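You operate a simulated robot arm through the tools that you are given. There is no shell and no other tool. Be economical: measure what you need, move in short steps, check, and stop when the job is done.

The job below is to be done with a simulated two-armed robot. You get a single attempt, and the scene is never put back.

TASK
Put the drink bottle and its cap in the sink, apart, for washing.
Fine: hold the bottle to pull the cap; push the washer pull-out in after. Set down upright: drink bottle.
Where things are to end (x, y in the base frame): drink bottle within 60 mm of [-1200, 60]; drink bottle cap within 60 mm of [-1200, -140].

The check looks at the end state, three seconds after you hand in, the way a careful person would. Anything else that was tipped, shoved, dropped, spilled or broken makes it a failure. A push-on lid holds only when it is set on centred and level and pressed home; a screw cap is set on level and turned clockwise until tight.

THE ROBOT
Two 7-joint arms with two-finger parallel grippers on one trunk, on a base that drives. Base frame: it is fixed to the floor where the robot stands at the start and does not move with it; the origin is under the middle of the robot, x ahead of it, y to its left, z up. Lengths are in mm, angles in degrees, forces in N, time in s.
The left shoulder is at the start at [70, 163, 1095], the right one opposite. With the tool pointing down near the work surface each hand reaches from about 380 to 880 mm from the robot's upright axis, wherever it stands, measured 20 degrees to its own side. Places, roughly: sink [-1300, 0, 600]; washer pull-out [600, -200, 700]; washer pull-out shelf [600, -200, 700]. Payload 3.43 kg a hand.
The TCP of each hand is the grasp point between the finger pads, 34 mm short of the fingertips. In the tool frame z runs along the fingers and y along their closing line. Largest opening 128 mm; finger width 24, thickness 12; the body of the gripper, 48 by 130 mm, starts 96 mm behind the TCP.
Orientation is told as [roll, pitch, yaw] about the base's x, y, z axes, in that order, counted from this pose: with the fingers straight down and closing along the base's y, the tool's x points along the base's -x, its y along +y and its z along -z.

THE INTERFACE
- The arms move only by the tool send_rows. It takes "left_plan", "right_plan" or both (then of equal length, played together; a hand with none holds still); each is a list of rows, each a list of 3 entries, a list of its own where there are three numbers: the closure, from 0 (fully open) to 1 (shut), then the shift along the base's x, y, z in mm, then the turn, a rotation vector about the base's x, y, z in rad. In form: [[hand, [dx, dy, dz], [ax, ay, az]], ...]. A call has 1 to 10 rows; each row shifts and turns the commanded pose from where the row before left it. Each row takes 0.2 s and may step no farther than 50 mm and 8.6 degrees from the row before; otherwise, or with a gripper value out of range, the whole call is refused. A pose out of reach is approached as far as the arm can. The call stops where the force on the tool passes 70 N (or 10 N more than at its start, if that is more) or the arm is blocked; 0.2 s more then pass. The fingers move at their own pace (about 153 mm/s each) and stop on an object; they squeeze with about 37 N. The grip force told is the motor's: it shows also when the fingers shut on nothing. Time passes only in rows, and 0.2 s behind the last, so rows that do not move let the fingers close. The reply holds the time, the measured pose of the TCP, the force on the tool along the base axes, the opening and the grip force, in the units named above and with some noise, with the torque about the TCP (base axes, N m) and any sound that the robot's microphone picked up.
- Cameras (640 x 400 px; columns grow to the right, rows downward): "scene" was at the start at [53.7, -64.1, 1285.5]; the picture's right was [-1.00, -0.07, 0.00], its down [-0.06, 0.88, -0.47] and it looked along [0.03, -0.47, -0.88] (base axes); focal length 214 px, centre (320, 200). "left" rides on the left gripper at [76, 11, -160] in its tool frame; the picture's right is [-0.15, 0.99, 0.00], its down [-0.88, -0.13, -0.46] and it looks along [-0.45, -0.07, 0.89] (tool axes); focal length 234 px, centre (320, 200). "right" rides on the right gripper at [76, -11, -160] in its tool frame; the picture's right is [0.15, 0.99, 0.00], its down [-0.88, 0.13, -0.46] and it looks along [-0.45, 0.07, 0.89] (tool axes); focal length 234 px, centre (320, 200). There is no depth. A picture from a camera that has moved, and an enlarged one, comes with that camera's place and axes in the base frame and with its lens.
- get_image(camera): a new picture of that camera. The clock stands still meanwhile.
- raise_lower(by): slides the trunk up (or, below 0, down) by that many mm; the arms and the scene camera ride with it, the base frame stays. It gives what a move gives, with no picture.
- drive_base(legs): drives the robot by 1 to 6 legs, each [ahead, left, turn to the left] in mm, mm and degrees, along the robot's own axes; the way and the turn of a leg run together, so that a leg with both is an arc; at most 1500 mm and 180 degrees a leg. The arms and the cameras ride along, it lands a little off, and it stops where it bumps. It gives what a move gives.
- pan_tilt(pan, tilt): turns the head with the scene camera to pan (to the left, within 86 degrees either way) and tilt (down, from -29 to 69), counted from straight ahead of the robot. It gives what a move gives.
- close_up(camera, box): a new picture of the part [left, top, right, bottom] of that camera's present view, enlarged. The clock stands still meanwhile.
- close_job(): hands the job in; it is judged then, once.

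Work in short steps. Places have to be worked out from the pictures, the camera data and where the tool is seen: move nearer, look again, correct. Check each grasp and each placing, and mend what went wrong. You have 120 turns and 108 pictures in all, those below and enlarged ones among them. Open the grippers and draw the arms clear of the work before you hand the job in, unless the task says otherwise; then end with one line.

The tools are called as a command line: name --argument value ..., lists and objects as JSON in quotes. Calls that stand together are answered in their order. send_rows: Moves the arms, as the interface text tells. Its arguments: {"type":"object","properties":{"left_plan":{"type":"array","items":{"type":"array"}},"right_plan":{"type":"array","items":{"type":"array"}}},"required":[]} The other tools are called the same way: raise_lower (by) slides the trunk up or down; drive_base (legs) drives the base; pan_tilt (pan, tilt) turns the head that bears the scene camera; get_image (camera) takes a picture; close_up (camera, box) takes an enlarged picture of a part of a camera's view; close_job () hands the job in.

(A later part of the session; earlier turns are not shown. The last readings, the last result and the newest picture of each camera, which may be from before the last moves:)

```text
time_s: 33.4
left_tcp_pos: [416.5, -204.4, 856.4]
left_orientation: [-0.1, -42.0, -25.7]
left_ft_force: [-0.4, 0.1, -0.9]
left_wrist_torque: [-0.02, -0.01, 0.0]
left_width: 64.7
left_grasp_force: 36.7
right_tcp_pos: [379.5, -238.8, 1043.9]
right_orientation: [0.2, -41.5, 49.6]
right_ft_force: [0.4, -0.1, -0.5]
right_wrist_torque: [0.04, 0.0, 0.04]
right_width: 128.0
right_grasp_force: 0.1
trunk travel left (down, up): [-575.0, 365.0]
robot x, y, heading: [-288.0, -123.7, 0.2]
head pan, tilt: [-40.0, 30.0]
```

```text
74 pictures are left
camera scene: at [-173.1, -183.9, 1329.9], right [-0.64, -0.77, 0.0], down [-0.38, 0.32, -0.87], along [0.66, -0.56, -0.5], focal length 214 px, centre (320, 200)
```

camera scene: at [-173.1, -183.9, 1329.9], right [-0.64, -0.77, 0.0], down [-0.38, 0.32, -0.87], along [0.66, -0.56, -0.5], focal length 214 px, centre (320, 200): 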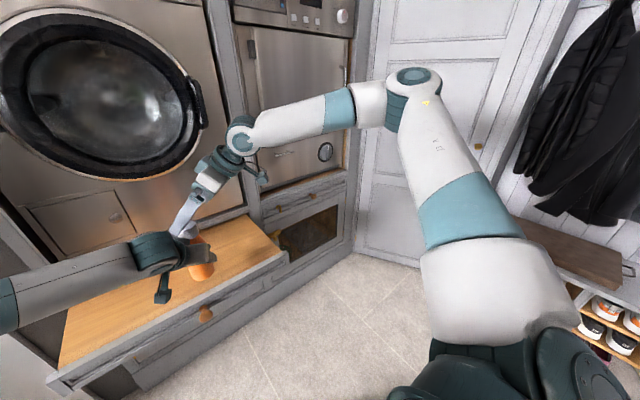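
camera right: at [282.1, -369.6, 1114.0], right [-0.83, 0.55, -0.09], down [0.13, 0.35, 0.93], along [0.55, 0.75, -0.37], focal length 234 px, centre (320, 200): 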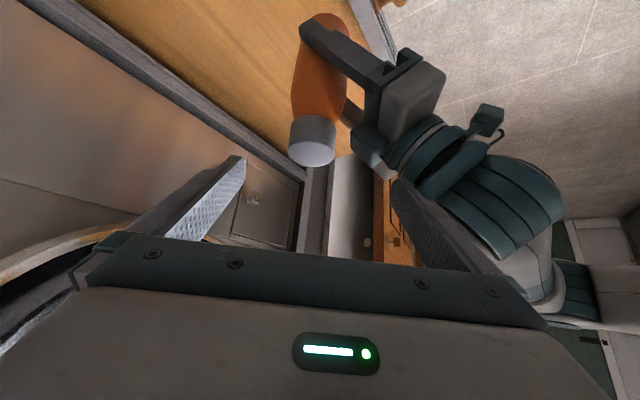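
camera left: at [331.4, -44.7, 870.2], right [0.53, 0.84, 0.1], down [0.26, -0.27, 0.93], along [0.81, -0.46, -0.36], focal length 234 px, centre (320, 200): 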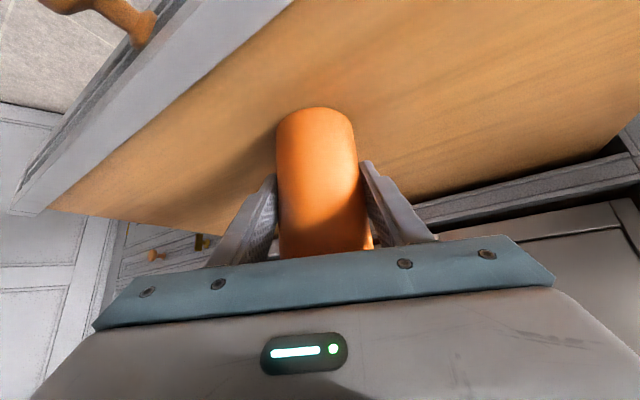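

Lifted fine. The right finger would be close to the left gripper's body, so I part-close the right hand (~70 mm), move over the cap staying above it, and check alignment.

send_rows --right_plan '[[0.45, [0, 0, 0], [0, 0, 0]], [0.45, [18, 15, -8], [0, 0, 0]], [0.45, [17, 16, -8], [0, 0, 0]], [0.45, [0, 0, -8], [0, 0, 0]]]'

get_image --camera "right"

close_up --camera "scene" --box '[130, 120, 290, 320]'

```text
time_s: 34.4
left_tcp_pos: [415.8, -203.9, 856.7]
left_orientation: [0.0, -42.1, -25.6]
left_ft_force: [0.6, 0.5, -0.4]
left_wrist_torque: [-0.02, 0.01, 0.02]
left_width: 64.6
left_grasp_force: 37.0
right_tcp_pos: [414.2, -208.2, 1020.7]
right_orientation: [0.3, -41.5, 49.5]
right_ft_force: [-0.3, 1.6, 0.1]
right_wrist_torque: [0.02, -0.01, 0.07]
right_width: 70.2
right_grasp_force: 0.1
trunk travel left (down, up): [-575.0, 365.0]
robot x, y, heading: [-292.4, -124.8, -0.2]
head pan, tilt: [-40.0, 30.0]
```

```text
73 pictures are left
camera right: at [316.3, -338.9, 1090.6], right [-0.83, 0.55, -0.09], down [0.13, 0.35, 0.93], along [0.55, 0.75, -0.37], focal length 234 px, centre (320, 200)
```

right: 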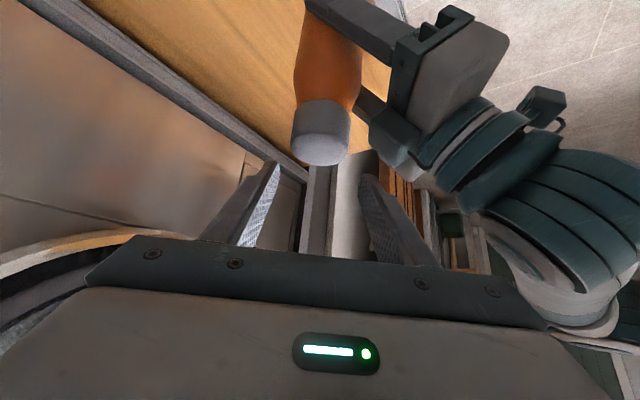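

```text
2.00 times, centred on (210, 220) of scene
camera zoom: at [-173.1, -183.8, 1330.0], right [-0.64, -0.76, 0.0], down [-0.38, 0.32, -0.87], along [0.66, -0.56, -0.5], focal length 429 px, centre (540, 160)
```

zoom: 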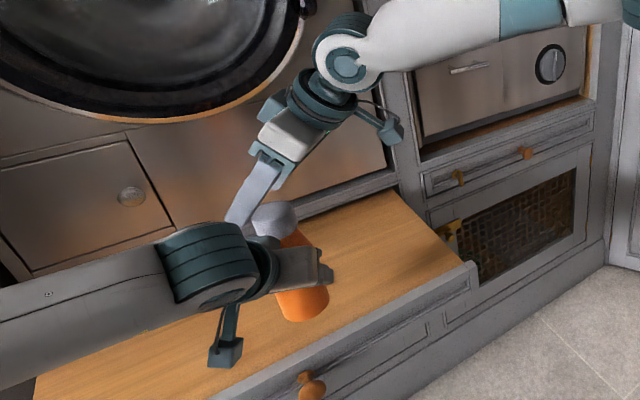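

Cap axis ≈[419,-205], top ≈z 975. I lower the right hand straight to TCP z≈968.

send_rows --right_plan '[[0.45, [4, 3, -18], [0, 0, 0]], [0.45, [0, 0, -18], [0, 0, 0]], [0.45, [0, 0, -17], [0, 0, 0]]]'

get_image --camera "right"

get_image --camera "left"

close_up --camera "scene" --box '[160, 150, 260, 270]'

```text
time_s: 35.2
left_tcp_pos: [412.5, -202.0, 850.1]
left_orientation: [0.0, -41.2, -25.6]
left_ft_force: [-6.8, -2.0, -41.3]
left_wrist_torque: [-1.02, -1.69, 0.25]
left_width: 64.6
left_grasp_force: 37.3
right_tcp_pos: [422.7, -203.3, 975.2]
right_orientation: [0.2, -42.4, 49.7]
right_ft_force: [7.3, 0.4, 39.8]
right_wrist_torque: [1.23, 1.26, -0.26]
right_width: 68.3
right_grasp_force: 0.1
trunk travel left (down, up): [-575.0, 365.0]
robot x, y, heading: [-292.1, -124.0, -0.4]
head pan, tilt: [-40.0, 30.0]
```

```text
71 pictures are left
camera right: at [323.8, -334.9, 1041.8], right [-0.83, 0.56, -0.1], down [0.12, 0.35, 0.93], along [0.55, 0.76, -0.35], focal length 234 px, centre (320, 200)
```

right: 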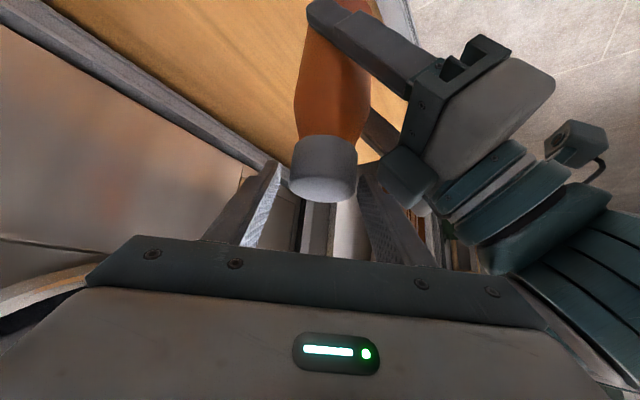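

```text
70 pictures are left
camera left: at [270.1, -122.3, 920.4], right [0.53, 0.84, 0.1], down [0.27, -0.27, 0.92], along [0.81, -0.46, -0.37], focal length 234 px, centre (320, 200)
```

left: 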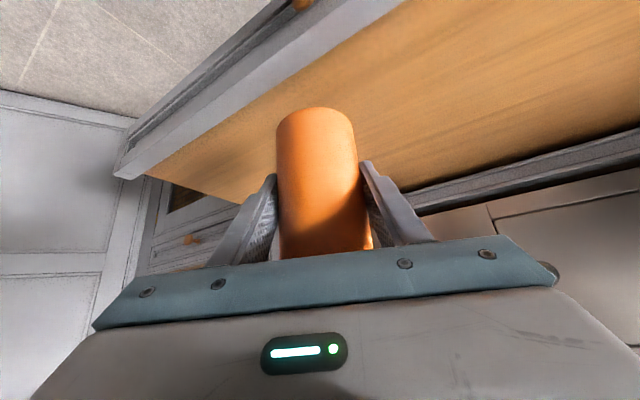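

```text
3.33 times, centred on (210, 210) of scene
camera zoom: at [-172.4, -183.1, 1329.9], right [-0.64, -0.77, 0.0], down [-0.38, 0.32, -0.87], along [0.66, -0.56, -0.5], focal length 715 px, centre (687, 167)
```

zoom: 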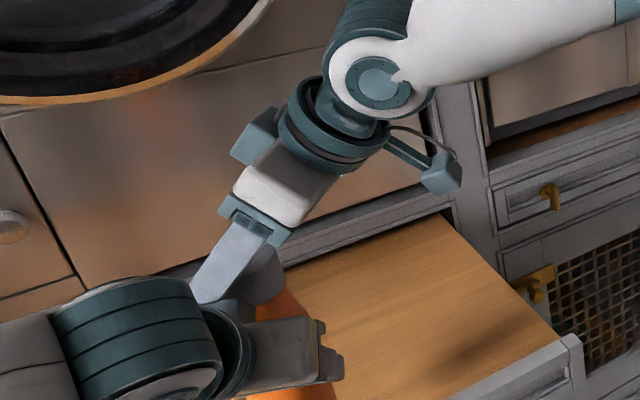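

The right finger touched the left gripper (40 N, stopped). I raise the right hand straight up off it and back, then reduce its yaw to ~8° so that its fingers straddle the cap away from the left gripper.

send_rows --right_plan '[[0.45, [0, 0, 30], [0, 0, 0]], [0.45, [-5, -8, 40], [0, 0, 0]], [0.45, [-10, -20, 10], [0, 0, -0.145]], [0.45, [-10, -20, 0], [0, 0, -0.145]], [0.45, [-10, 0, 0], [0, 0, -0.145]], [0.45, [-10, 0, 0], [0, 0, -0.145]], [0.45, [-10, 0, 0], [0, 0, -0.145]]]'

get_image --camera "left"

get_image --camera "right"

```text
time_s: 36.8
left_tcp_pos: [416.0, -203.2, 857.4]
left_orientation: [-0.1, -42.0, -25.6]
left_ft_force: [-0.8, -0.3, -1.8]
left_wrist_torque: [0.03, -0.02, 0.02]
left_width: 64.6
left_grasp_force: 36.7
right_tcp_pos: [366.1, -253.9, 1047.9]
right_orientation: [0.3, -41.5, 8.0]
right_ft_force: [0.6, 0.0, 0.9]
right_wrist_torque: [0.03, 0.01, 0.03]
right_width: 70.4
right_grasp_force: 0.0
trunk travel left (down, up): [-575.0, 365.0]
robot x, y, heading: [-292.8, -126.1, 0.0]
head pan, tilt: [-40.0, 30.0]
```

```text
68 pictures are left
camera left: at [272.3, -122.7, 924.8], right [0.53, 0.84, 0.1], down [0.26, -0.27, 0.93], along [0.81, -0.46, -0.36], focal length 234 px, centre (320, 200)
```

left: 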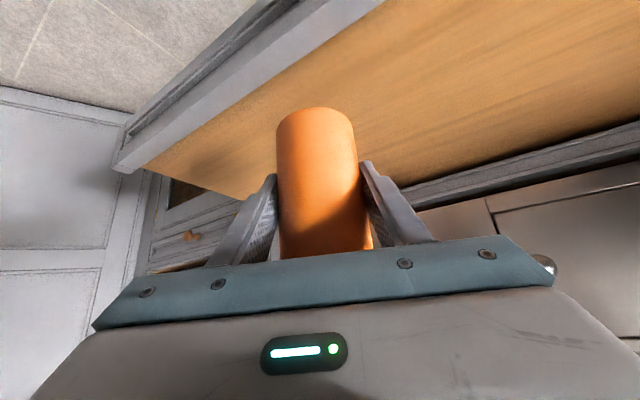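

```text
67 pictures are left
camera right: at [205.1, -286.4, 1117.3], right [-0.25, 0.96, -0.09], down [0.34, 0.18, 0.93], along [0.91, 0.2, -0.37], focal length 234 px, centre (320, 200)
```

right: 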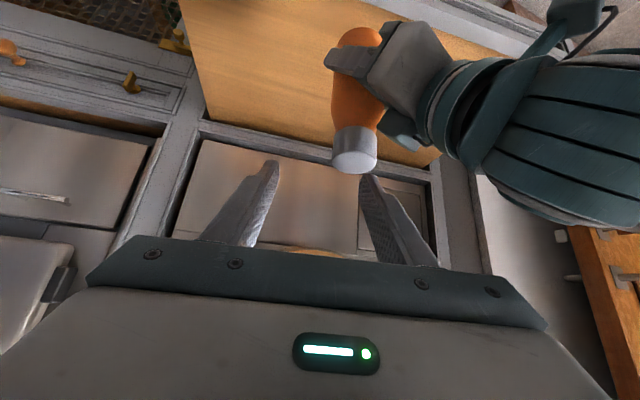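

Bottle grip is unchanged. I move the right hand over the cap in this new heading, staying above it.

send_rows --right_plan '[[0.45, [18, 17, -8], [0, 0, 0]], [0.45, [18, 16, -8], [0, 0, 0]], [0.45, [17, 16, -10], [0, 0, 0]]]'

get_image --camera "right"

get_image --camera "scene"

```text
time_s: 37.6
left_tcp_pos: [415.9, -204.2, 857.6]
left_orientation: [0.0, -42.0, -25.5]
left_ft_force: [0.6, -0.3, -0.6]
left_wrist_torque: [-0.01, 0.02, 0.0]
left_width: 64.6
left_grasp_force: 36.8
right_tcp_pos: [390.4, -233.2, 1029.4]
right_orientation: [0.3, -41.5, 8.2]
right_ft_force: [0.0, -0.8, -0.7]
right_wrist_torque: [0.02, -0.02, -0.01]
right_width: 70.4
right_grasp_force: 0.0
right hand out of reach, approached as far as the arm can: row 2, 3
trunk travel left (down, up): [-575.0, 365.0]
robot x, y, heading: [-290.4, -122.1, 0.1]
head pan, tilt: [-40.0, 30.0]
```

```text
66 pictures are left
camera right: at [229.4, -266.6, 1099.0], right [-0.25, 0.96, -0.09], down [0.34, 0.18, 0.93], along [0.91, 0.2, -0.37], focal length 234 px, centre (320, 200)
```

right: 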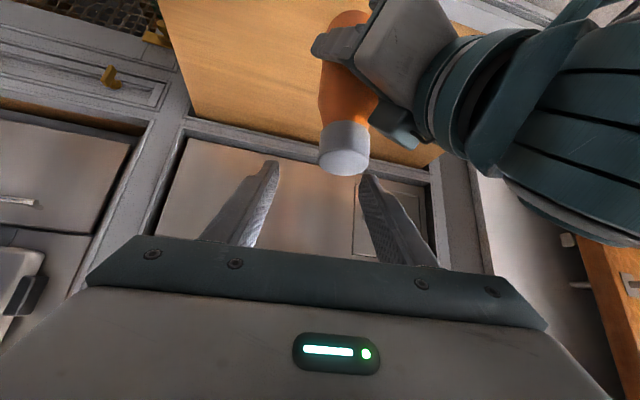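

```text
65 pictures are left
camera scene: at [-173.0, -183.0, 1330.0], right [-0.64, -0.76, 0.0], down [-0.38, 0.32, -0.87], along [0.66, -0.56, -0.5], focal length 214 px, centre (320, 200)
```

scene: 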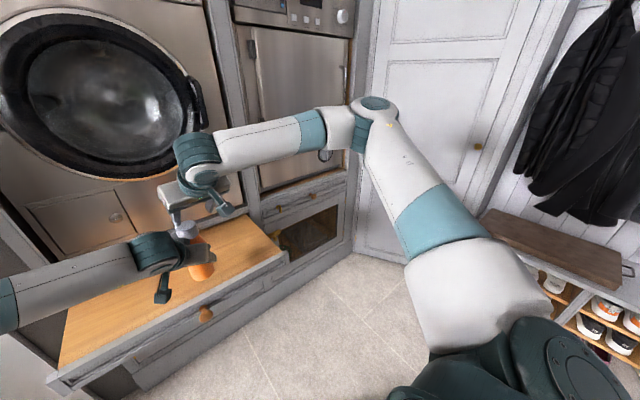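

At its limit again, so I bring the bottle another ~60 mm toward the robot's right, moving the right hand along slightly.

send_rows --left_plan '[[1, [-14, -15, 0], [0, 0, 0]], [1, [-13, -15, 0], [0, 0, 0]], [1, [-13, -15, 0], [0, 0, 0]]]' --right_plan '[[0.45, [-6, -8, 3], [0, 0, 0]], [0.45, [-6, -8, 2], [0, 0, 0]], [0.45, [0, 0, 0], [0, 0, 0]]]'

get_image --camera "right"

```text
time_s: 38.4
left_tcp_pos: [375.1, -249.1, 856.6]
left_orientation: [0.0, -42.0, -25.5]
left_ft_force: [-0.2, -0.4, -0.4]
left_wrist_torque: [-0.02, 0.0, 0.02]
left_width: 64.4
left_grasp_force: 37.0
right_tcp_pos: [375.8, -249.7, 1034.4]
right_orientation: [0.3, -41.5, 8.0]
right_ft_force: [-0.2, 0.6, 0.2]
right_wrist_torque: [-0.01, -0.01, -0.02]
right_width: 70.7
right_grasp_force: 0.0
trunk travel left (down, up): [-575.0, 365.0]
robot x, y, heading: [-296.7, -125.7, -0.1]
head pan, tilt: [-40.0, 30.0]
```

```text
64 pictures are left
camera right: at [217.3, -283.7, 1103.7], right [-0.25, 0.96, -0.09], down [0.34, 0.18, 0.93], along [0.91, 0.2, -0.37], focal length 234 px, centre (320, 200)
```

right: 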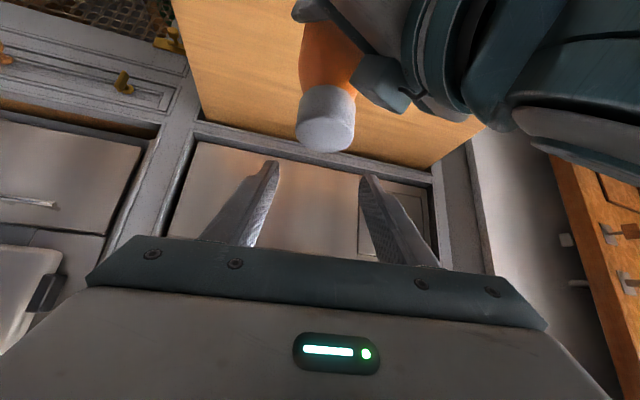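

Cap is at ≈[377,-248], top z≈977, well aligned with the right hand. I lower it to z≈967.

send_rows --right_plan '[[0.45, [1, 1, -17], [0, 0, 0]], [0.45, [0, 0, -17], [0, 0, 0]], [0.45, [0, 0, -17], [0, 0, 0]], [0.45, [0, 0, -16], [0, 0, 0]]]'

get_image --camera "right"

close_up --camera "scene" --box '[130, 130, 290, 330]'

```text
time_s: 39.4
left_tcp_pos: [376.1, -247.5, 857.1]
left_orientation: [0.1, -42.0, -25.6]
left_ft_force: [-0.5, 0.2, -0.5]
left_wrist_torque: [-0.01, -0.02, 0.02]
left_width: 64.4
left_grasp_force: 36.8
right_tcp_pos: [380.1, -249.9, 967.4]
right_orientation: [0.2, -41.5, 8.1]
right_ft_force: [1.1, -0.1, 0.5]
right_wrist_torque: [0.14, 0.15, 0.06]
right_width: 70.5
right_grasp_force: 0.1
trunk travel left (down, up): [-575.0, 365.0]
robot x, y, heading: [-289.2, -126.6, -0.0]
head pan, tilt: [-40.0, 30.0]
```

```text
63 pictures are left
camera right: at [218.8, -282.6, 1036.5], right [-0.25, 0.96, -0.09], down [0.34, 0.18, 0.92], along [0.91, 0.2, -0.37], focal length 234 px, centre (320, 200)
```

right: 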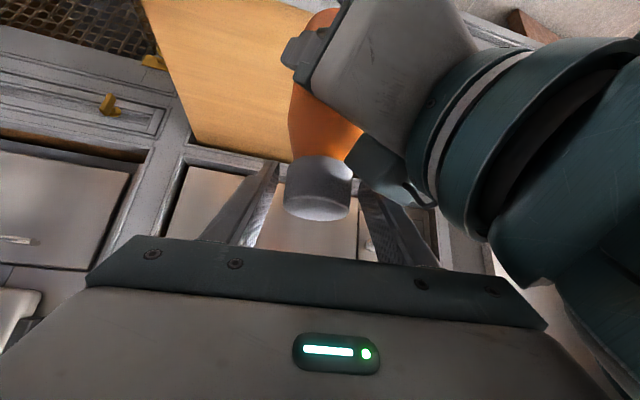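

```text
2.00 times, centred on (210, 230) of scene
camera zoom: at [-172.6, -183.2, 1329.9], right [-0.64, -0.77, 0.0], down [-0.38, 0.32, -0.87], along [0.66, -0.56, -0.5], focal length 429 px, centre (540, 140)
```

zoom: 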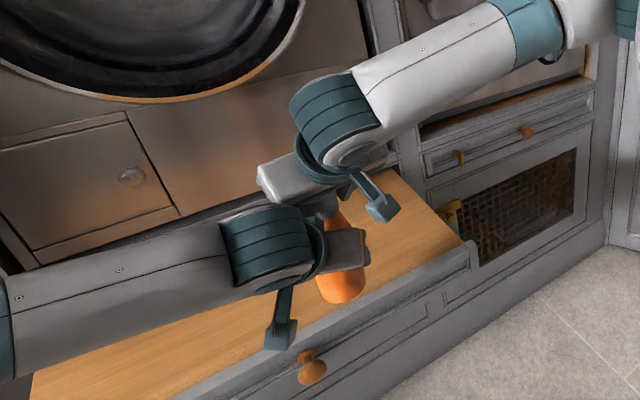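

No contact, and the cap lies between the right fingers. I close the right hand on the cap.

send_rows --right_plan '[[0.6, [0, 0, 0], [0, 0, 0]], [0.8, [0, 0, 0], [0, 0, 0]], [1, [0, 0, 0], [0, 0, 0]], [1, [0, 0, 0], [0, 0, 0]]]'

get_image --camera "right"

```text
time_s: 40.4
left_tcp_pos: [375.5, -246.6, 857.7]
left_orientation: [0.1, -42.0, -25.5]
left_ft_force: [-1.0, 0.5, -1.2]
left_wrist_torque: [-0.02, 0.01, 0.0]
left_width: 64.7
left_grasp_force: 36.9
right_tcp_pos: [379.9, -248.6, 967.3]
right_orientation: [0.3, -41.5, 8.1]
right_ft_force: [2.2, -2.3, 0.8]
right_wrist_torque: [0.16, 0.21, 0.03]
right_width: 45.7
right_grasp_force: 37.1
trunk travel left (down, up): [-575.0, 365.0]
robot x, y, heading: [-292.7, -127.1, 0.0]
head pan, tilt: [-40.0, 30.0]
heard: snap
```

```text
61 pictures are left
camera right: at [218.6, -282.4, 1036.8], right [-0.25, 0.96, -0.09], down [0.34, 0.18, 0.93], along [0.91, 0.2, -0.37], focal length 234 px, centre (320, 200)
```

right: 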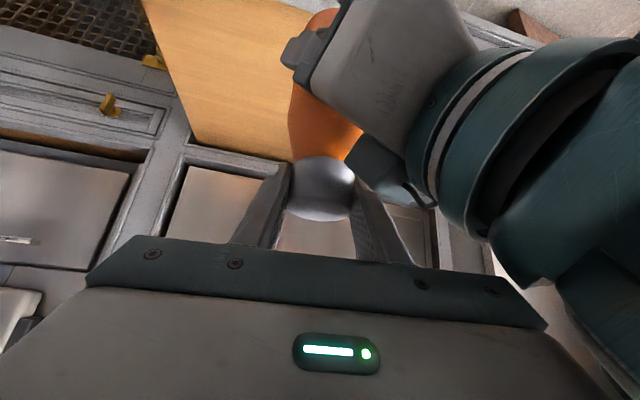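

Cap gripped at 46 mm; a snap was heard. I pull the cap straight up in small steps.

send_rows --right_plan '[[1, [0, 0, 5], [0, 0, 0]], [1, [0, 0, 5], [0, 0, 0]], [1, [0, 0, 8], [0, 0, 0]], [1, [0, 0, 12], [0, 0, 0]]]'

get_image --camera "right"

close_up --camera "scene" --box '[150, 130, 270, 280]'

```text
time_s: 41.4
left_tcp_pos: [375.2, -246.3, 857.5]
left_orientation: [0.0, -42.1, -25.6]
left_ft_force: [0.3, -0.6, -0.8]
left_wrist_torque: [0.0, -0.01, -0.04]
left_width: 64.5
left_grasp_force: 37.0
right_tcp_pos: [379.7, -250.2, 998.2]
right_orientation: [0.3, -41.6, 8.1]
right_ft_force: [0.1, 0.2, -0.7]
right_wrist_torque: [0.01, 0.03, -0.01]
right_width: 45.8
right_grasp_force: 37.1
trunk travel left (down, up): [-575.0, 365.0]
robot x, y, heading: [-295.5, -124.5, -0.1]
head pan, tilt: [-40.0, 30.0]
```

```text
60 pictures are left
camera right: at [218.8, -282.4, 1067.6], right [-0.25, 0.96, -0.09], down [0.34, 0.18, 0.93], along [0.91, 0.2, -0.37], focal length 234 px, centre (320, 200)
```

right: 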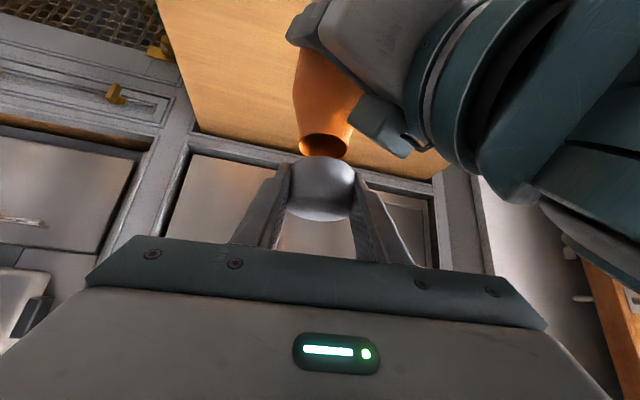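

```text
2.67 times, centred on (210, 205) of scene
camera zoom: at [-173.3, -182.9, 1330.0], right [-0.64, -0.77, 0.0], down [-0.38, 0.32, -0.87], along [0.66, -0.56, -0.5], focal length 572 px, centre (613, 187)
```

zoom: 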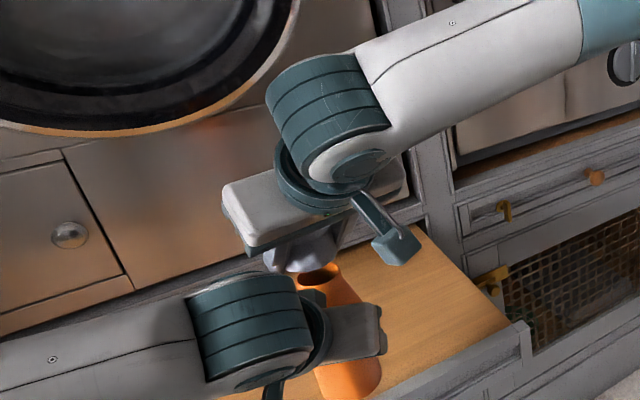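

The cap is off. I lift the right hand (with cap) clear to the right, then carry the bottle back over the shelf.

send_rows --right_plan '[[1, [0, 0, 40], [0, 0, 0]], [1, [-15, -30, 20], [0, 0, 0]], [1, [-20, -40, 0], [0, 0, 0]], [1, [-20, -40, 0], [0, 0, 0]], [1, [-20, -40, 0], [0, 0, 0]], [1, [-20, -40, 0], [0, 0, 0]]]'

send_rows --left_plan '[[1, [25, 30, 0], [0, 0, 0]], [1, [25, 30, 0], [0, 0, 0]], [1, [25, 31, 0], [0, 0, 0]], [1, [25, 30, 0], [0, 0, 0]], [1, [0, 0, -20], [0, 0, 0]], [1, [0, 0, -20], [0, 0, 0]], [1, [0, 0, -10], [0, 0, 0]]]'

get_image --camera "left"

get_image --camera "right"

```text
time_s: 42.8
left_tcp_pos: [374.0, -249.4, 858.1]
left_orientation: [0.1, -42.0, -25.7]
left_ft_force: [-0.7, 0.2, -0.4]
left_wrist_torque: [0.02, 0.04, 0.04]
left_width: 64.5
left_grasp_force: 37.3
right_tcp_pos: [282.5, -441.4, 1058.2]
right_orientation: [0.6, -41.6, 8.0]
right_ft_force: [0.2, 0.5, -0.7]
right_wrist_torque: [0.01, 0.05, 0.01]
right_width: 45.8
right_grasp_force: 37.4
trunk travel left (down, up): [-575.0, 365.0]
robot x, y, heading: [-294.1, -123.3, -0.2]
head pan, tilt: [-40.0, 30.0]
```

```text
time_s: 44.4
left_tcp_pos: [474.7, -126.6, 807.0]
left_orientation: [0.0, -41.9, -25.7]
left_ft_force: [1.3, 0.4, -0.3]
left_wrist_torque: [0.02, 0.09, 0.0]
left_width: 64.7
left_grasp_force: 37.2
right_tcp_pos: [284.5, -440.7, 1057.8]
right_orientation: [0.2, -41.4, 8.1]
right_ft_force: [0.7, 0.6, -0.9]
right_wrist_torque: [-0.02, 0.03, 0.03]
right_width: 45.6
right_grasp_force: 36.8
trunk travel left (down, up): [-575.0, 365.0]
robot x, y, heading: [-290.4, -127.6, -0.0]
head pan, tilt: [-40.0, 30.0]
```

```text
58 pictures are left
camera left: at [331.0, -45.4, 874.4], right [0.53, 0.84, 0.1], down [0.26, -0.27, 0.93], along [0.81, -0.46, -0.36], focal length 234 px, centre (320, 200)
```

left: 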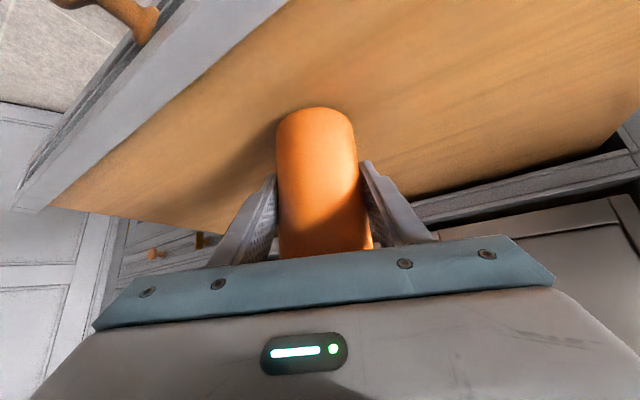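

```text
57 pictures are left
camera right: at [123.4, -473.4, 1126.3], right [-0.25, 0.96, -0.09], down [0.34, 0.18, 0.93], along [0.91, 0.2, -0.37], focal length 234 px, centre (320, 200)
```

right: 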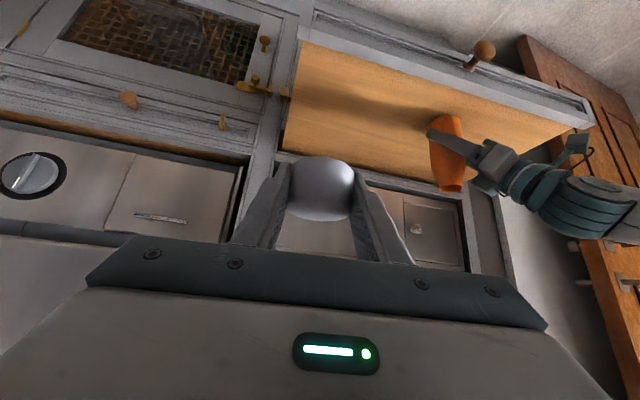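

Bottle is ~5 mm above the shelf. I lower in small steps until it touches.

send_rows --left_plan '[[1, [0, 0, -2], [0, 0, 0]], [1, [0, 0, -2], [0, 0, 0]], [1, [0, 0, -1], [0, 0, 0]]]'

```text
time_s: 45.2
left_tcp_pos: [475.3, -126.5, 801.8]
left_orientation: [0.0, -42.1, -25.6]
left_ft_force: [-0.3, -0.3, 0.1]
left_wrist_torque: [-0.02, 0.01, -0.03]
left_width: 64.2
left_grasp_force: 36.9
right_tcp_pos: [284.2, -440.3, 1056.7]
right_orientation: [0.4, -41.5, 8.0]
right_ft_force: [0.0, -0.2, 0.0]
right_wrist_torque: [0.0, -0.02, 0.02]
right_width: 45.6
right_grasp_force: 37.0
trunk travel left (down, up): [-575.0, 365.0]
robot x, y, heading: [-295.0, -128.5, -0.2]
head pan, tilt: [-40.0, 30.0]
```

No contact force yet; I go on 1 mm at a time.

send_rows --left_plan '[[1, [0, 0, -1], [0, 0, 0]], [1, [0, 0, -1], [0, 0, 0]]]'

```text
time_s: 45.8
left_tcp_pos: [476.0, -125.9, 801.1]
left_orientation: [-0.1, -42.2, -25.6]
left_ft_force: [-0.2, 2.7, 8.3]
left_wrist_torque: [-0.09, 0.11, -0.03]
left_width: 64.5
left_grasp_force: 37.4
right_tcp_pos: [284.5, -439.7, 1058.2]
right_orientation: [0.2, -41.4, 8.1]
right_ft_force: [-0.6, 0.0, -0.4]
right_wrist_torque: [0.03, 0.03, 0.01]
right_width: 46.0
right_grasp_force: 37.4
trunk travel left (down, up): [-575.0, 365.0]
robot x, y, heading: [-291.7, -124.0, -0.1]
head pan, tilt: [-40.0, 30.0]
```

Contact (8 N up). I open the left hand gently and back off along its heading.

send_rows --left_plan '[[0.4, [0, 0, 0], [0, 0, 0]], [0.2, [0, 0, 0], [0, 0, 0]], [0, [0, 0, 0], [0, 0, 0]], [0, [0, 0, 0], [0, 0, 0]], [0, [-27, 13, 0], [0, 0, 0]], [0, [-36, 17, 0], [0, 0, 0]], [0, [-36, 17, 0], [0, 0, 0]], [0, [-27, 13, 30], [0, 0, 0]]]'

get_image --camera "left"

get_image --camera "scene"

```text
time_s: 47.6
left_tcp_pos: [347.1, -65.7, 831.5]
left_orientation: [0.0, -42.1, -25.6]
left_ft_force: [0.3, 0.4, -0.4]
left_wrist_torque: [0.03, -0.03, -0.02]
left_width: 128.0
left_grasp_force: 0.0
right_tcp_pos: [283.1, -440.1, 1057.2]
right_orientation: [0.3, -41.5, 8.0]
right_ft_force: [0.7, -0.4, 0.6]
right_wrist_torque: [-0.02, -0.01, -0.01]
right_width: 46.1
right_grasp_force: 36.8
trunk travel left (down, up): [-575.0, 365.0]
robot x, y, heading: [-290.1, -126.0, -0.5]
head pan, tilt: [-40.0, 30.0]
```

```text
56 pictures are left
camera left: at [202.9, 15.3, 900.3], right [0.53, 0.84, 0.1], down [0.26, -0.27, 0.93], along [0.81, -0.46, -0.36], focal length 234 px, centre (320, 200)
```

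left: 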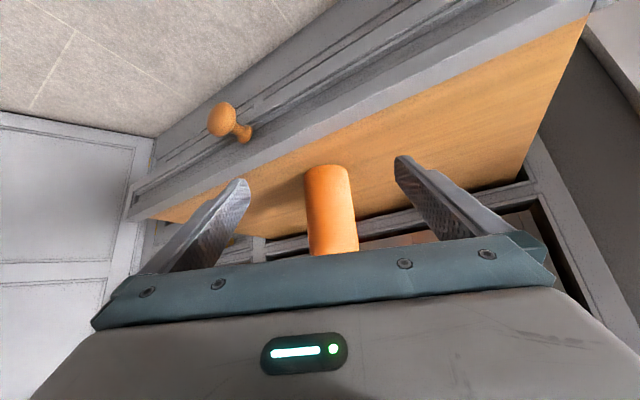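

```text
55 pictures are left
camera scene: at [-174.4, -182.8, 1330.1], right [-0.64, -0.76, 0.0], down [-0.38, 0.32, -0.87], along [0.66, -0.56, -0.5], focal length 214 px, centre (320, 200)
```

scene: 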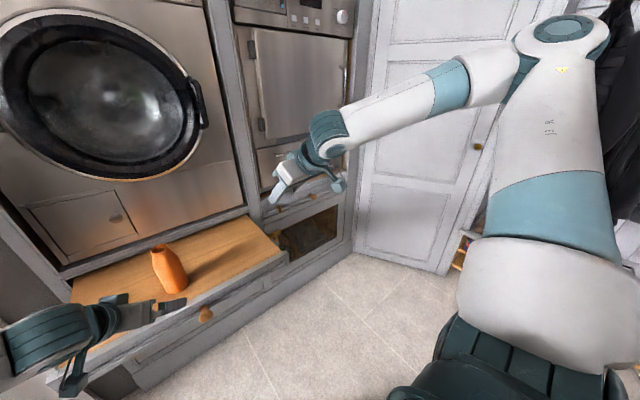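

The bottle stands upright and open. I raise the left hand and turn it back to fingers-down.

send_rows --left_plan '[[0, [0, 10, 45], [0, 0, 0]], [0, [0, 15, 45], [0, 0, 0]], [0, [0, 15, 40], [0.0633, 0.132, 0]], [0, [0, 15, 40], [0.0633, 0.132, 0]], [0, [0, 15, 0], [0.0633, 0.132, 0]], [0, [0, 15, 0], [0.0633, 0.132, 0]], [0, [0, 0, 0], [0.0633, 0.132, 0]], [0, [0, 0, 0], [0, 0, 0.149]], [0, [0, 0, 0], [0, 0, 0.149]], [0, [0, 0, 0], [0, 0, 0.149]]]'

get_image --camera "left"

```text
time_s: 49.8
left_tcp_pos: [349.9, 17.6, 1001.1]
left_orientation: [0.0, -0.1, 0.1]
left_ft_force: [0.5, -0.8, 0.7]
left_wrist_torque: [0.0, 0.01, 0.02]
left_width: 128.0
left_grasp_force: 0.0
right_tcp_pos: [283.0, -439.5, 1056.9]
right_orientation: [0.3, -41.5, 8.2]
right_ft_force: [-0.5, 0.9, -0.7]
right_wrist_torque: [-0.03, 0.01, -0.04]
right_width: 46.4
right_grasp_force: 37.3
trunk travel left (down, up): [-575.0, 365.0]
robot x, y, heading: [-291.4, -125.4, -0.2]
head pan, tilt: [-40.0, 30.0]
```

```text
54 pictures are left
camera left: at [272.0, 28.3, 1160.5], right [0.14, 0.99, 0.0], down [0.88, -0.13, 0.46], along [0.45, -0.07, -0.89], focal length 234 px, centre (320, 200)
```

left: 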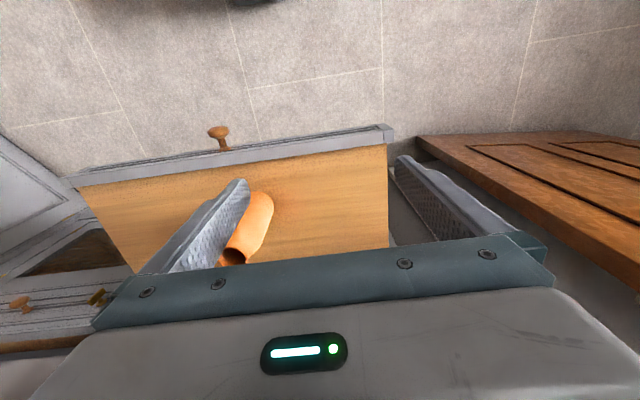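

I drive so that the left hand comes over the bottle (fingers stay above it), and check.

drive_base --legs '[[0, -144, 0], [127, 0, 0]]'

get_image --camera "left"

```text
time_s: 52.1
left_tcp_pos: [474.7, -127.1, 999.6]
left_orientation: [0.0, -0.1, -0.1]
left_ft_force: [0.3, -0.4, -0.1]
left_wrist_torque: [0.02, 0.0, 0.03]
left_width: 127.9
left_grasp_force: 0.1
right_tcp_pos: [409.6, -583.8, 1057.0]
right_orientation: [0.4, -41.5, 8.3]
right_ft_force: [0.1, -0.6, 0.3]
right_wrist_torque: [0.03, -0.01, 0.03]
right_width: 46.4
right_grasp_force: 37.0
trunk travel left (down, up): [-575.0, 365.0]
robot x, y, heading: [-167.4, -270.2, -0.2]
head pan, tilt: [-40.0, 30.0]
```

```text
53 pictures are left
camera left: at [397.3, -115.4, 1160.4], right [0.15, 0.99, 0.0], down [0.88, -0.13, 0.46], along [0.45, -0.07, -0.89], focal length 234 px, centre (320, 200)
```

left: 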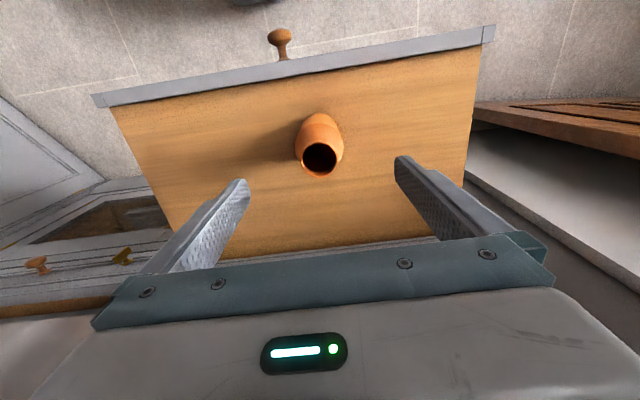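

The mouth sits right under the hand at ≈[474,-128]. I descend to z≈842 and grip the upper body.

send_rows --left_plan '[[0, [0, 0, -40], [0, 0, 0]], [0, [0, 0, -40], [0, 0, 0]], [0, [0, 0, -40], [0, 0, 0]], [0, [0, 0, -38], [0, 0, 0]]]'

get_image --camera "left"

```text
time_s: 53.1
left_tcp_pos: [475.8, -124.8, 841.0]
left_orientation: [0.0, -0.1, 0.0]
left_ft_force: [-0.6, 0.8, -0.6]
left_wrist_torque: [0.02, 0.0, -0.02]
left_width: 128.0
left_grasp_force: 0.1
right_tcp_pos: [409.1, -583.5, 1057.2]
right_orientation: [0.3, -41.4, 8.2]
right_ft_force: [0.2, 0.2, -0.4]
right_wrist_torque: [0.01, 0.01, 0.03]
right_width: 46.4
right_grasp_force: 37.0
trunk travel left (down, up): [-575.0, 365.0]
robot x, y, heading: [-167.6, -268.5, -0.1]
head pan, tilt: [-40.0, 30.0]
```

```text
52 pictures are left
camera left: at [397.4, -114.2, 1001.6], right [0.15, 0.99, 0.0], down [0.88, -0.13, 0.46], along [0.45, -0.07, -0.89], focal length 234 px, centre (320, 200)
```

left: 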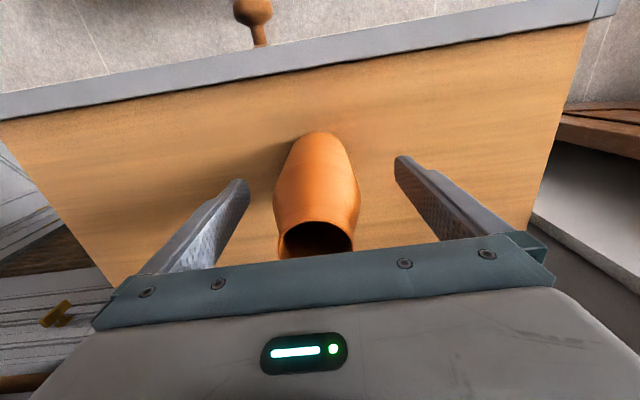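

I lower 10 mm more onto the straight part of the body and close.

send_rows --left_plan '[[0, [0, 0, -10], [0, 0, 0]], [0.35, [0, 0, 0], [0, 0, 0]], [0.7, [0, 0, 0], [0, 0, 0]], [1, [0, 0, 0], [0, 0, 0]], [1, [0, 0, 0], [0, 0, 0]]]'

send_rows --left_plan '[[1, [0, 0, 20], [0, 0, 0]], [1, [0, 0, 40], [0, 0, 0]], [1, [0, 0, 40], [0, 0, 0]], [1, [0, 0, 40], [0, 0, 0]]]'

get_image --camera "left"

```text
time_s: 54.3
left_tcp_pos: [474.9, -126.2, 831.7]
left_orientation: [0.0, -0.1, -0.1]
left_ft_force: [-0.6, 0.0, 0.4]
left_wrist_torque: [0.01, 0.02, 0.04]
left_width: 64.7
left_grasp_force: 37.6
right_tcp_pos: [410.0, -584.2, 1056.6]
right_orientation: [0.3, -41.5, 8.1]
right_ft_force: [-0.8, 0.4, 1.3]
right_wrist_torque: [-0.01, 0.03, -0.02]
right_width: 46.2
right_grasp_force: 37.5
trunk travel left (down, up): [-575.0, 365.0]
robot x, y, heading: [-167.7, -271.0, 0.1]
head pan, tilt: [-40.0, 30.0]
```

```text
time_s: 55.3
left_tcp_pos: [473.6, -127.6, 972.1]
left_orientation: [0.1, -0.1, 0.0]
left_ft_force: [-0.3, -0.2, 0.1]
left_wrist_torque: [0.0, -0.01, 0.01]
left_width: 64.4
left_grasp_force: 37.1
right_tcp_pos: [409.1, -584.3, 1058.7]
right_orientation: [0.3, -41.5, 8.1]
right_ft_force: [0.0, -1.2, -0.5]
right_wrist_torque: [0.01, 0.03, 0.0]
right_width: 46.5
right_grasp_force: 37.5
trunk travel left (down, up): [-575.0, 365.0]
robot x, y, heading: [-164.8, -270.5, -0.2]
head pan, tilt: [-40.0, 30.0]
```

```text
51 pictures are left
camera left: at [396.0, -116.8, 1131.2], right [0.15, 0.99, 0.0], down [0.88, -0.13, 0.46], along [0.45, -0.07, -0.89], focal length 234 px, centre (320, 200)
```

left: 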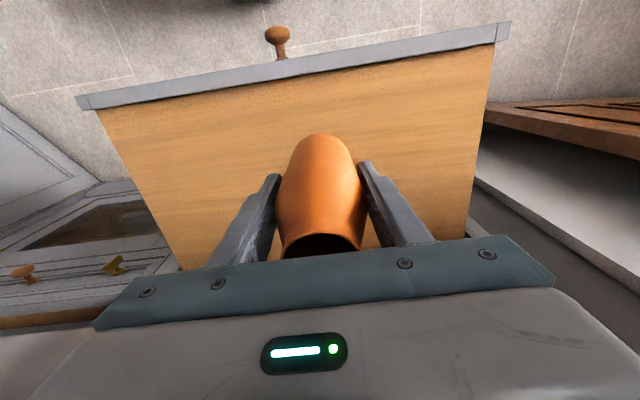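

Bottle held upright by its upper body, cap in the right hand. I raise the trunk for clearance, back away and turn left 90° to view the sink side.

raise_lower --by 150

drive_base --legs '[[-220, 0, 0], [0, 0, 90]]'

pan_tilt --pan 70 --tilt 35

get_image --camera "scene"

```text
time_s: 57.0
left_tcp_pos: [475.2, -126.4, 1120.1]
left_orientation: [0.0, 0.0, -0.1]
left_ft_force: [-0.2, -0.6, -0.4]
left_wrist_torque: [-0.01, -0.01, 0.0]
left_width: 64.7
left_grasp_force: 36.9
right_tcp_pos: [410.4, -584.1, 1207.3]
right_orientation: [0.2, -41.5, 8.1]
right_ft_force: [0.5, 0.2, -0.1]
right_wrist_torque: [0.0, -0.03, -0.03]
right_width: 46.6
right_grasp_force: 37.3
trunk travel left (down, up): [-725.0, 215.0]
robot x, y, heading: [-162.8, -267.1, -0.1]
head pan, tilt: [-40.0, 30.0]
```

```text
time_s: 62.5
left_tcp_pos: [-524.6, 372.9, 1118.7]
left_orientation: [0.0, -0.1, 89.4]
left_ft_force: [0.1, -0.2, -1.1]
left_wrist_torque: [-0.01, -0.02, -0.01]
left_width: 64.3
left_grasp_force: 36.5
right_tcp_pos: [-67.4, 303.6, 1207.7]
right_orientation: [0.2, -41.5, 97.7]
right_ft_force: [0.0, -0.2, 0.7]
right_wrist_torque: [0.0, 0.0, -0.02]
right_width: 46.4
right_grasp_force: 36.8
trunk travel left (down, up): [-725.0, 215.0]
robot x, y, heading: [-387.6, -269.2, 89.1]
head pan, tilt: [-40.0, 30.0]
```

```text
time_s: 64.4
left_tcp_pos: [-523.4, 373.2, 1120.2]
left_orientation: [0.0, -0.1, 89.5]
left_ft_force: [-0.9, 0.3, -0.8]
left_wrist_torque: [-0.05, 0.01, -0.02]
left_width: 64.5
left_grasp_force: 36.4
right_tcp_pos: [-68.0, 303.1, 1207.3]
right_orientation: [0.3, -41.5, 97.7]
right_ft_force: [-0.1, -0.1, 0.4]
right_wrist_torque: [0.01, 0.0, -0.01]
right_width: 46.9
right_grasp_force: 36.8
trunk travel left (down, up): [-725.0, 215.0]
robot x, y, heading: [-390.8, -270.8, 89.5]
head pan, tilt: [70.0, 35.0]
```

```text
50 pictures are left
camera scene: at [-470.4, -187.5, 1472.2], right [0.35, 0.94, 0.0], down [0.54, -0.2, -0.82], along [-0.77, 0.29, -0.57], focal length 214 px, centre (320, 200)
```

scene: 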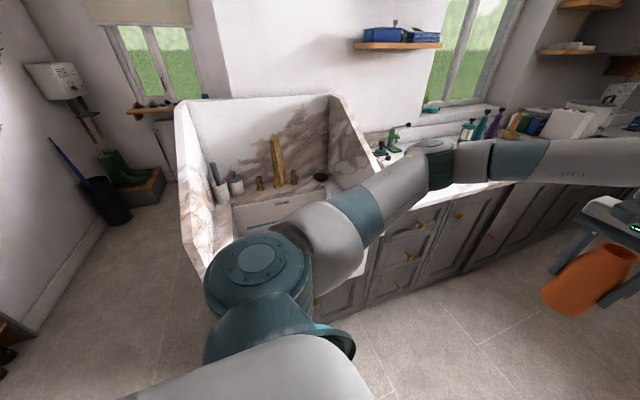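

A deep trough sink with a high surround lies at -x. I shift away from it a bit and finish the turn to face it.

drive_base --legs '[[0, -150, 0], [0, 0, 90]]'

pan_tilt --pan 0 --tilt 32

get_image --camera "scene"

```text
time_s: 69.5
left_tcp_pos: [-884.7, -394.3, 1120.7]
left_orientation: [0.1, -0.1, 178.4]
left_ft_force: [-0.2, -0.8, -0.2]
left_wrist_torque: [0.03, 0.01, 0.01]
left_width: 64.4
left_grasp_force: 37.2
right_tcp_pos: [-806.0, 60.6, 1207.3]
right_orientation: [0.4, -41.5, -173.4]
right_ft_force: [0.5, 0.0, 0.2]
right_wrist_torque: [0.0, 0.01, 0.0]
right_width: 46.6
right_grasp_force: 36.9
trunk travel left (down, up): [-725.0, 215.0]
robot x, y, heading: [-240.9, -270.4, 178.5]
head pan, tilt: [70.0, 35.0]
```

```text
time_s: 70.9
left_tcp_pos: [-884.8, -392.8, 1120.0]
left_orientation: [0.0, 0.0, 178.4]
left_ft_force: [-0.5, 0.3, -0.1]
left_wrist_torque: [-0.02, -0.02, -0.01]
left_width: 64.3
left_grasp_force: 37.7
right_tcp_pos: [-805.9, 60.0, 1206.7]
right_orientation: [0.3, -41.5, -173.5]
right_ft_force: [-0.1, -0.1, 0.1]
right_wrist_torque: [-0.01, 0.03, 0.02]
right_width: 46.5
right_grasp_force: 37.2
trunk travel left (down, up): [-725.0, 215.0]
robot x, y, heading: [-238.2, -270.9, 178.5]
head pan, tilt: [0.0, 32.0]
```

```text
49 pictures are left
camera scene: at [-381.1, -266.3, 1476.8], right [0.03, 1.0, 0.0], down [0.53, -0.02, -0.85], along [-0.85, 0.02, -0.53], focal length 214 px, centre (320, 200)
```

scene: 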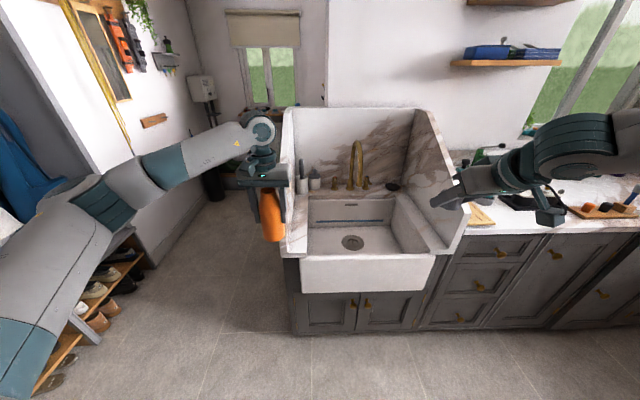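

Sink floor ≈z 600, front rim near x≈-1080. The tilted right hand must come in along y, so cap goes first, before the bottle. I pull the bottle hand back and yaw the right hand to point along -y.

send_rows --left_plan '[[1, [22, 0, 0], [0, 0, 0]], [1, [22, 0, 0], [0, 0, 0]], [1, [22, 0, 0], [0, 0, 0]], [1, [22, 0, 0], [0, 0, 0]], [1, [22, 0, 0], [0, 0, 0]], [1, [22, 0, 0], [0, 0, 0]], [1, [22, 0, 0], [0, 0, 0]], [1, [22, 0, 0], [0, 0, 0]]]' --right_plan '[[1, [0, -12, 0], [0, 0, 0.149]], [1, [0, -12, 0], [0, 0, 0.149]], [1, [0, -12, 0], [0, 0, 0.149]], [1, [0, -12, 0], [0, 0, 0.149]], [1, [0, -12, 0], [0, 0, 0.149]], [1, [0, -12, 0], [0, 0, 0.149]], [1, [0, -12, 0], [0, 0, 0.149]], [1, [0, -12, 0], [0, 0, 0.149]]]'

get_image --camera "scene"

get_image --camera "right"

```text
time_s: 72.7
left_tcp_pos: [-710.8, -393.9, 1120.3]
left_orientation: [0.1, 0.0, 178.4]
left_ft_force: [0.2, -0.2, -0.8]
left_wrist_torque: [-0.04, -0.01, 0.02]
left_width: 64.6
left_grasp_force: 37.1
right_tcp_pos: [-806.6, -36.2, 1206.5]
right_orientation: [0.3, -41.5, -105.1]
right_ft_force: [-0.2, -0.1, -0.3]
right_wrist_torque: [0.02, 0.0, 0.0]
right_width: 46.4
right_grasp_force: 36.9
trunk travel left (down, up): [-725.0, 215.0]
robot x, y, heading: [-240.5, -269.0, 178.0]
head pan, tilt: [0.0, 32.0]
```

```text
48 pictures are left
camera scene: at [-382.1, -266.7, 1476.7], right [0.03, 1.0, 0.0], down [0.53, -0.02, -0.85], along [-0.85, 0.03, -0.53], focal length 214 px, centre (320, 200)
```

scene: 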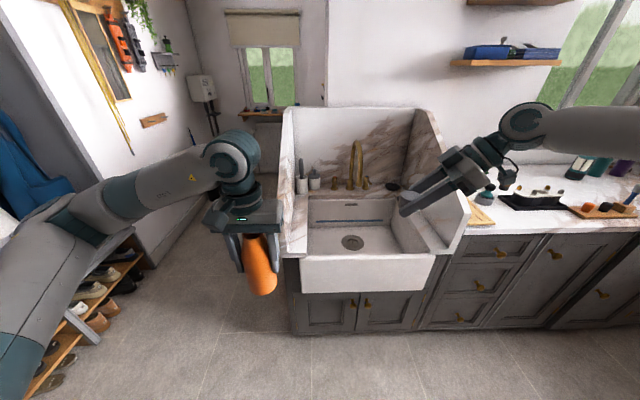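

```text
47 pictures are left
camera right: at [-778.0, 124.8, 1274.8], right [0.98, -0.15, -0.09], down [0.03, -0.38, 0.93], along [-0.17, -0.91, -0.37], focal length 234 px, centre (320, 200)
```

right: 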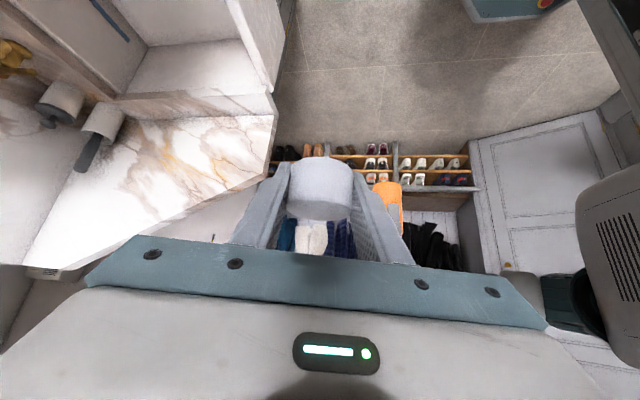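

Rim is at about x≈-1000, z≈825. I drive forward and left so the cap comes over the sink, still high.

drive_base --legs '[[340, 100, 1.8]]'

get_image --camera "scene"

get_image --camera "right"

```text
time_s: 75.0
left_tcp_pos: [-1050.1, -499.8, 1120.2]
left_orientation: [0.0, -0.2, 180.0]
left_ft_force: [-0.3, 0.3, -1.0]
left_wrist_torque: [0.01, 0.0, -0.01]
left_width: 64.2
left_grasp_force: 37.1
right_tcp_pos: [-1157.9, -145.2, 1207.0]
right_orientation: [0.3, -41.5, -103.5]
right_ft_force: [-0.4, -0.2, 0.4]
right_wrist_torque: [0.01, 0.04, -0.01]
right_width: 46.4
right_grasp_force: 36.6
trunk travel left (down, up): [-725.0, 215.0]
robot x, y, heading: [-586.8, -363.1, 179.9]
head pan, tilt: [0.0, 32.0]
```

```text
46 pictures are left
camera scene: at [-725.7, -363.6, 1476.9], right [0.0, 1.0, 0.0], down [0.53, 0.0, -0.85], along [-0.85, 0.0, -0.53], focal length 214 px, centre (320, 200)
```

scene: 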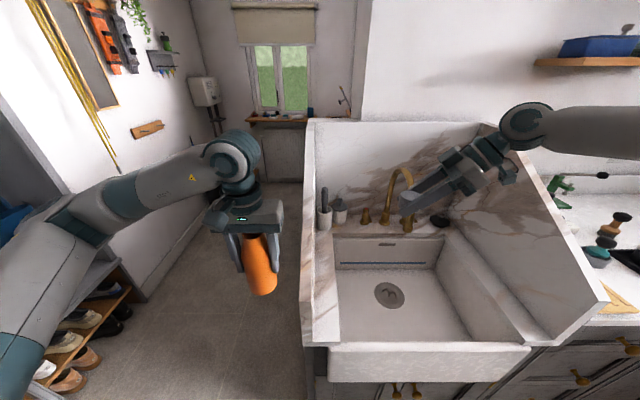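

```text
45 pictures are left
camera right: at [-1132.4, 16.5, 1275.4], right [0.99, -0.12, -0.09], down [0.04, -0.38, 0.93], along [-0.15, -0.92, -0.37], focal length 234 px, centre (320, 200)
```

right: 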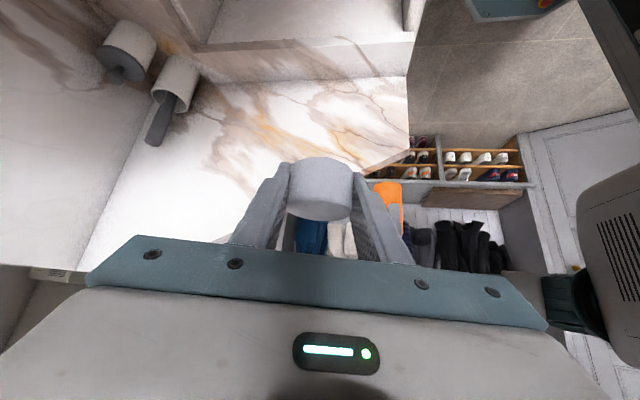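

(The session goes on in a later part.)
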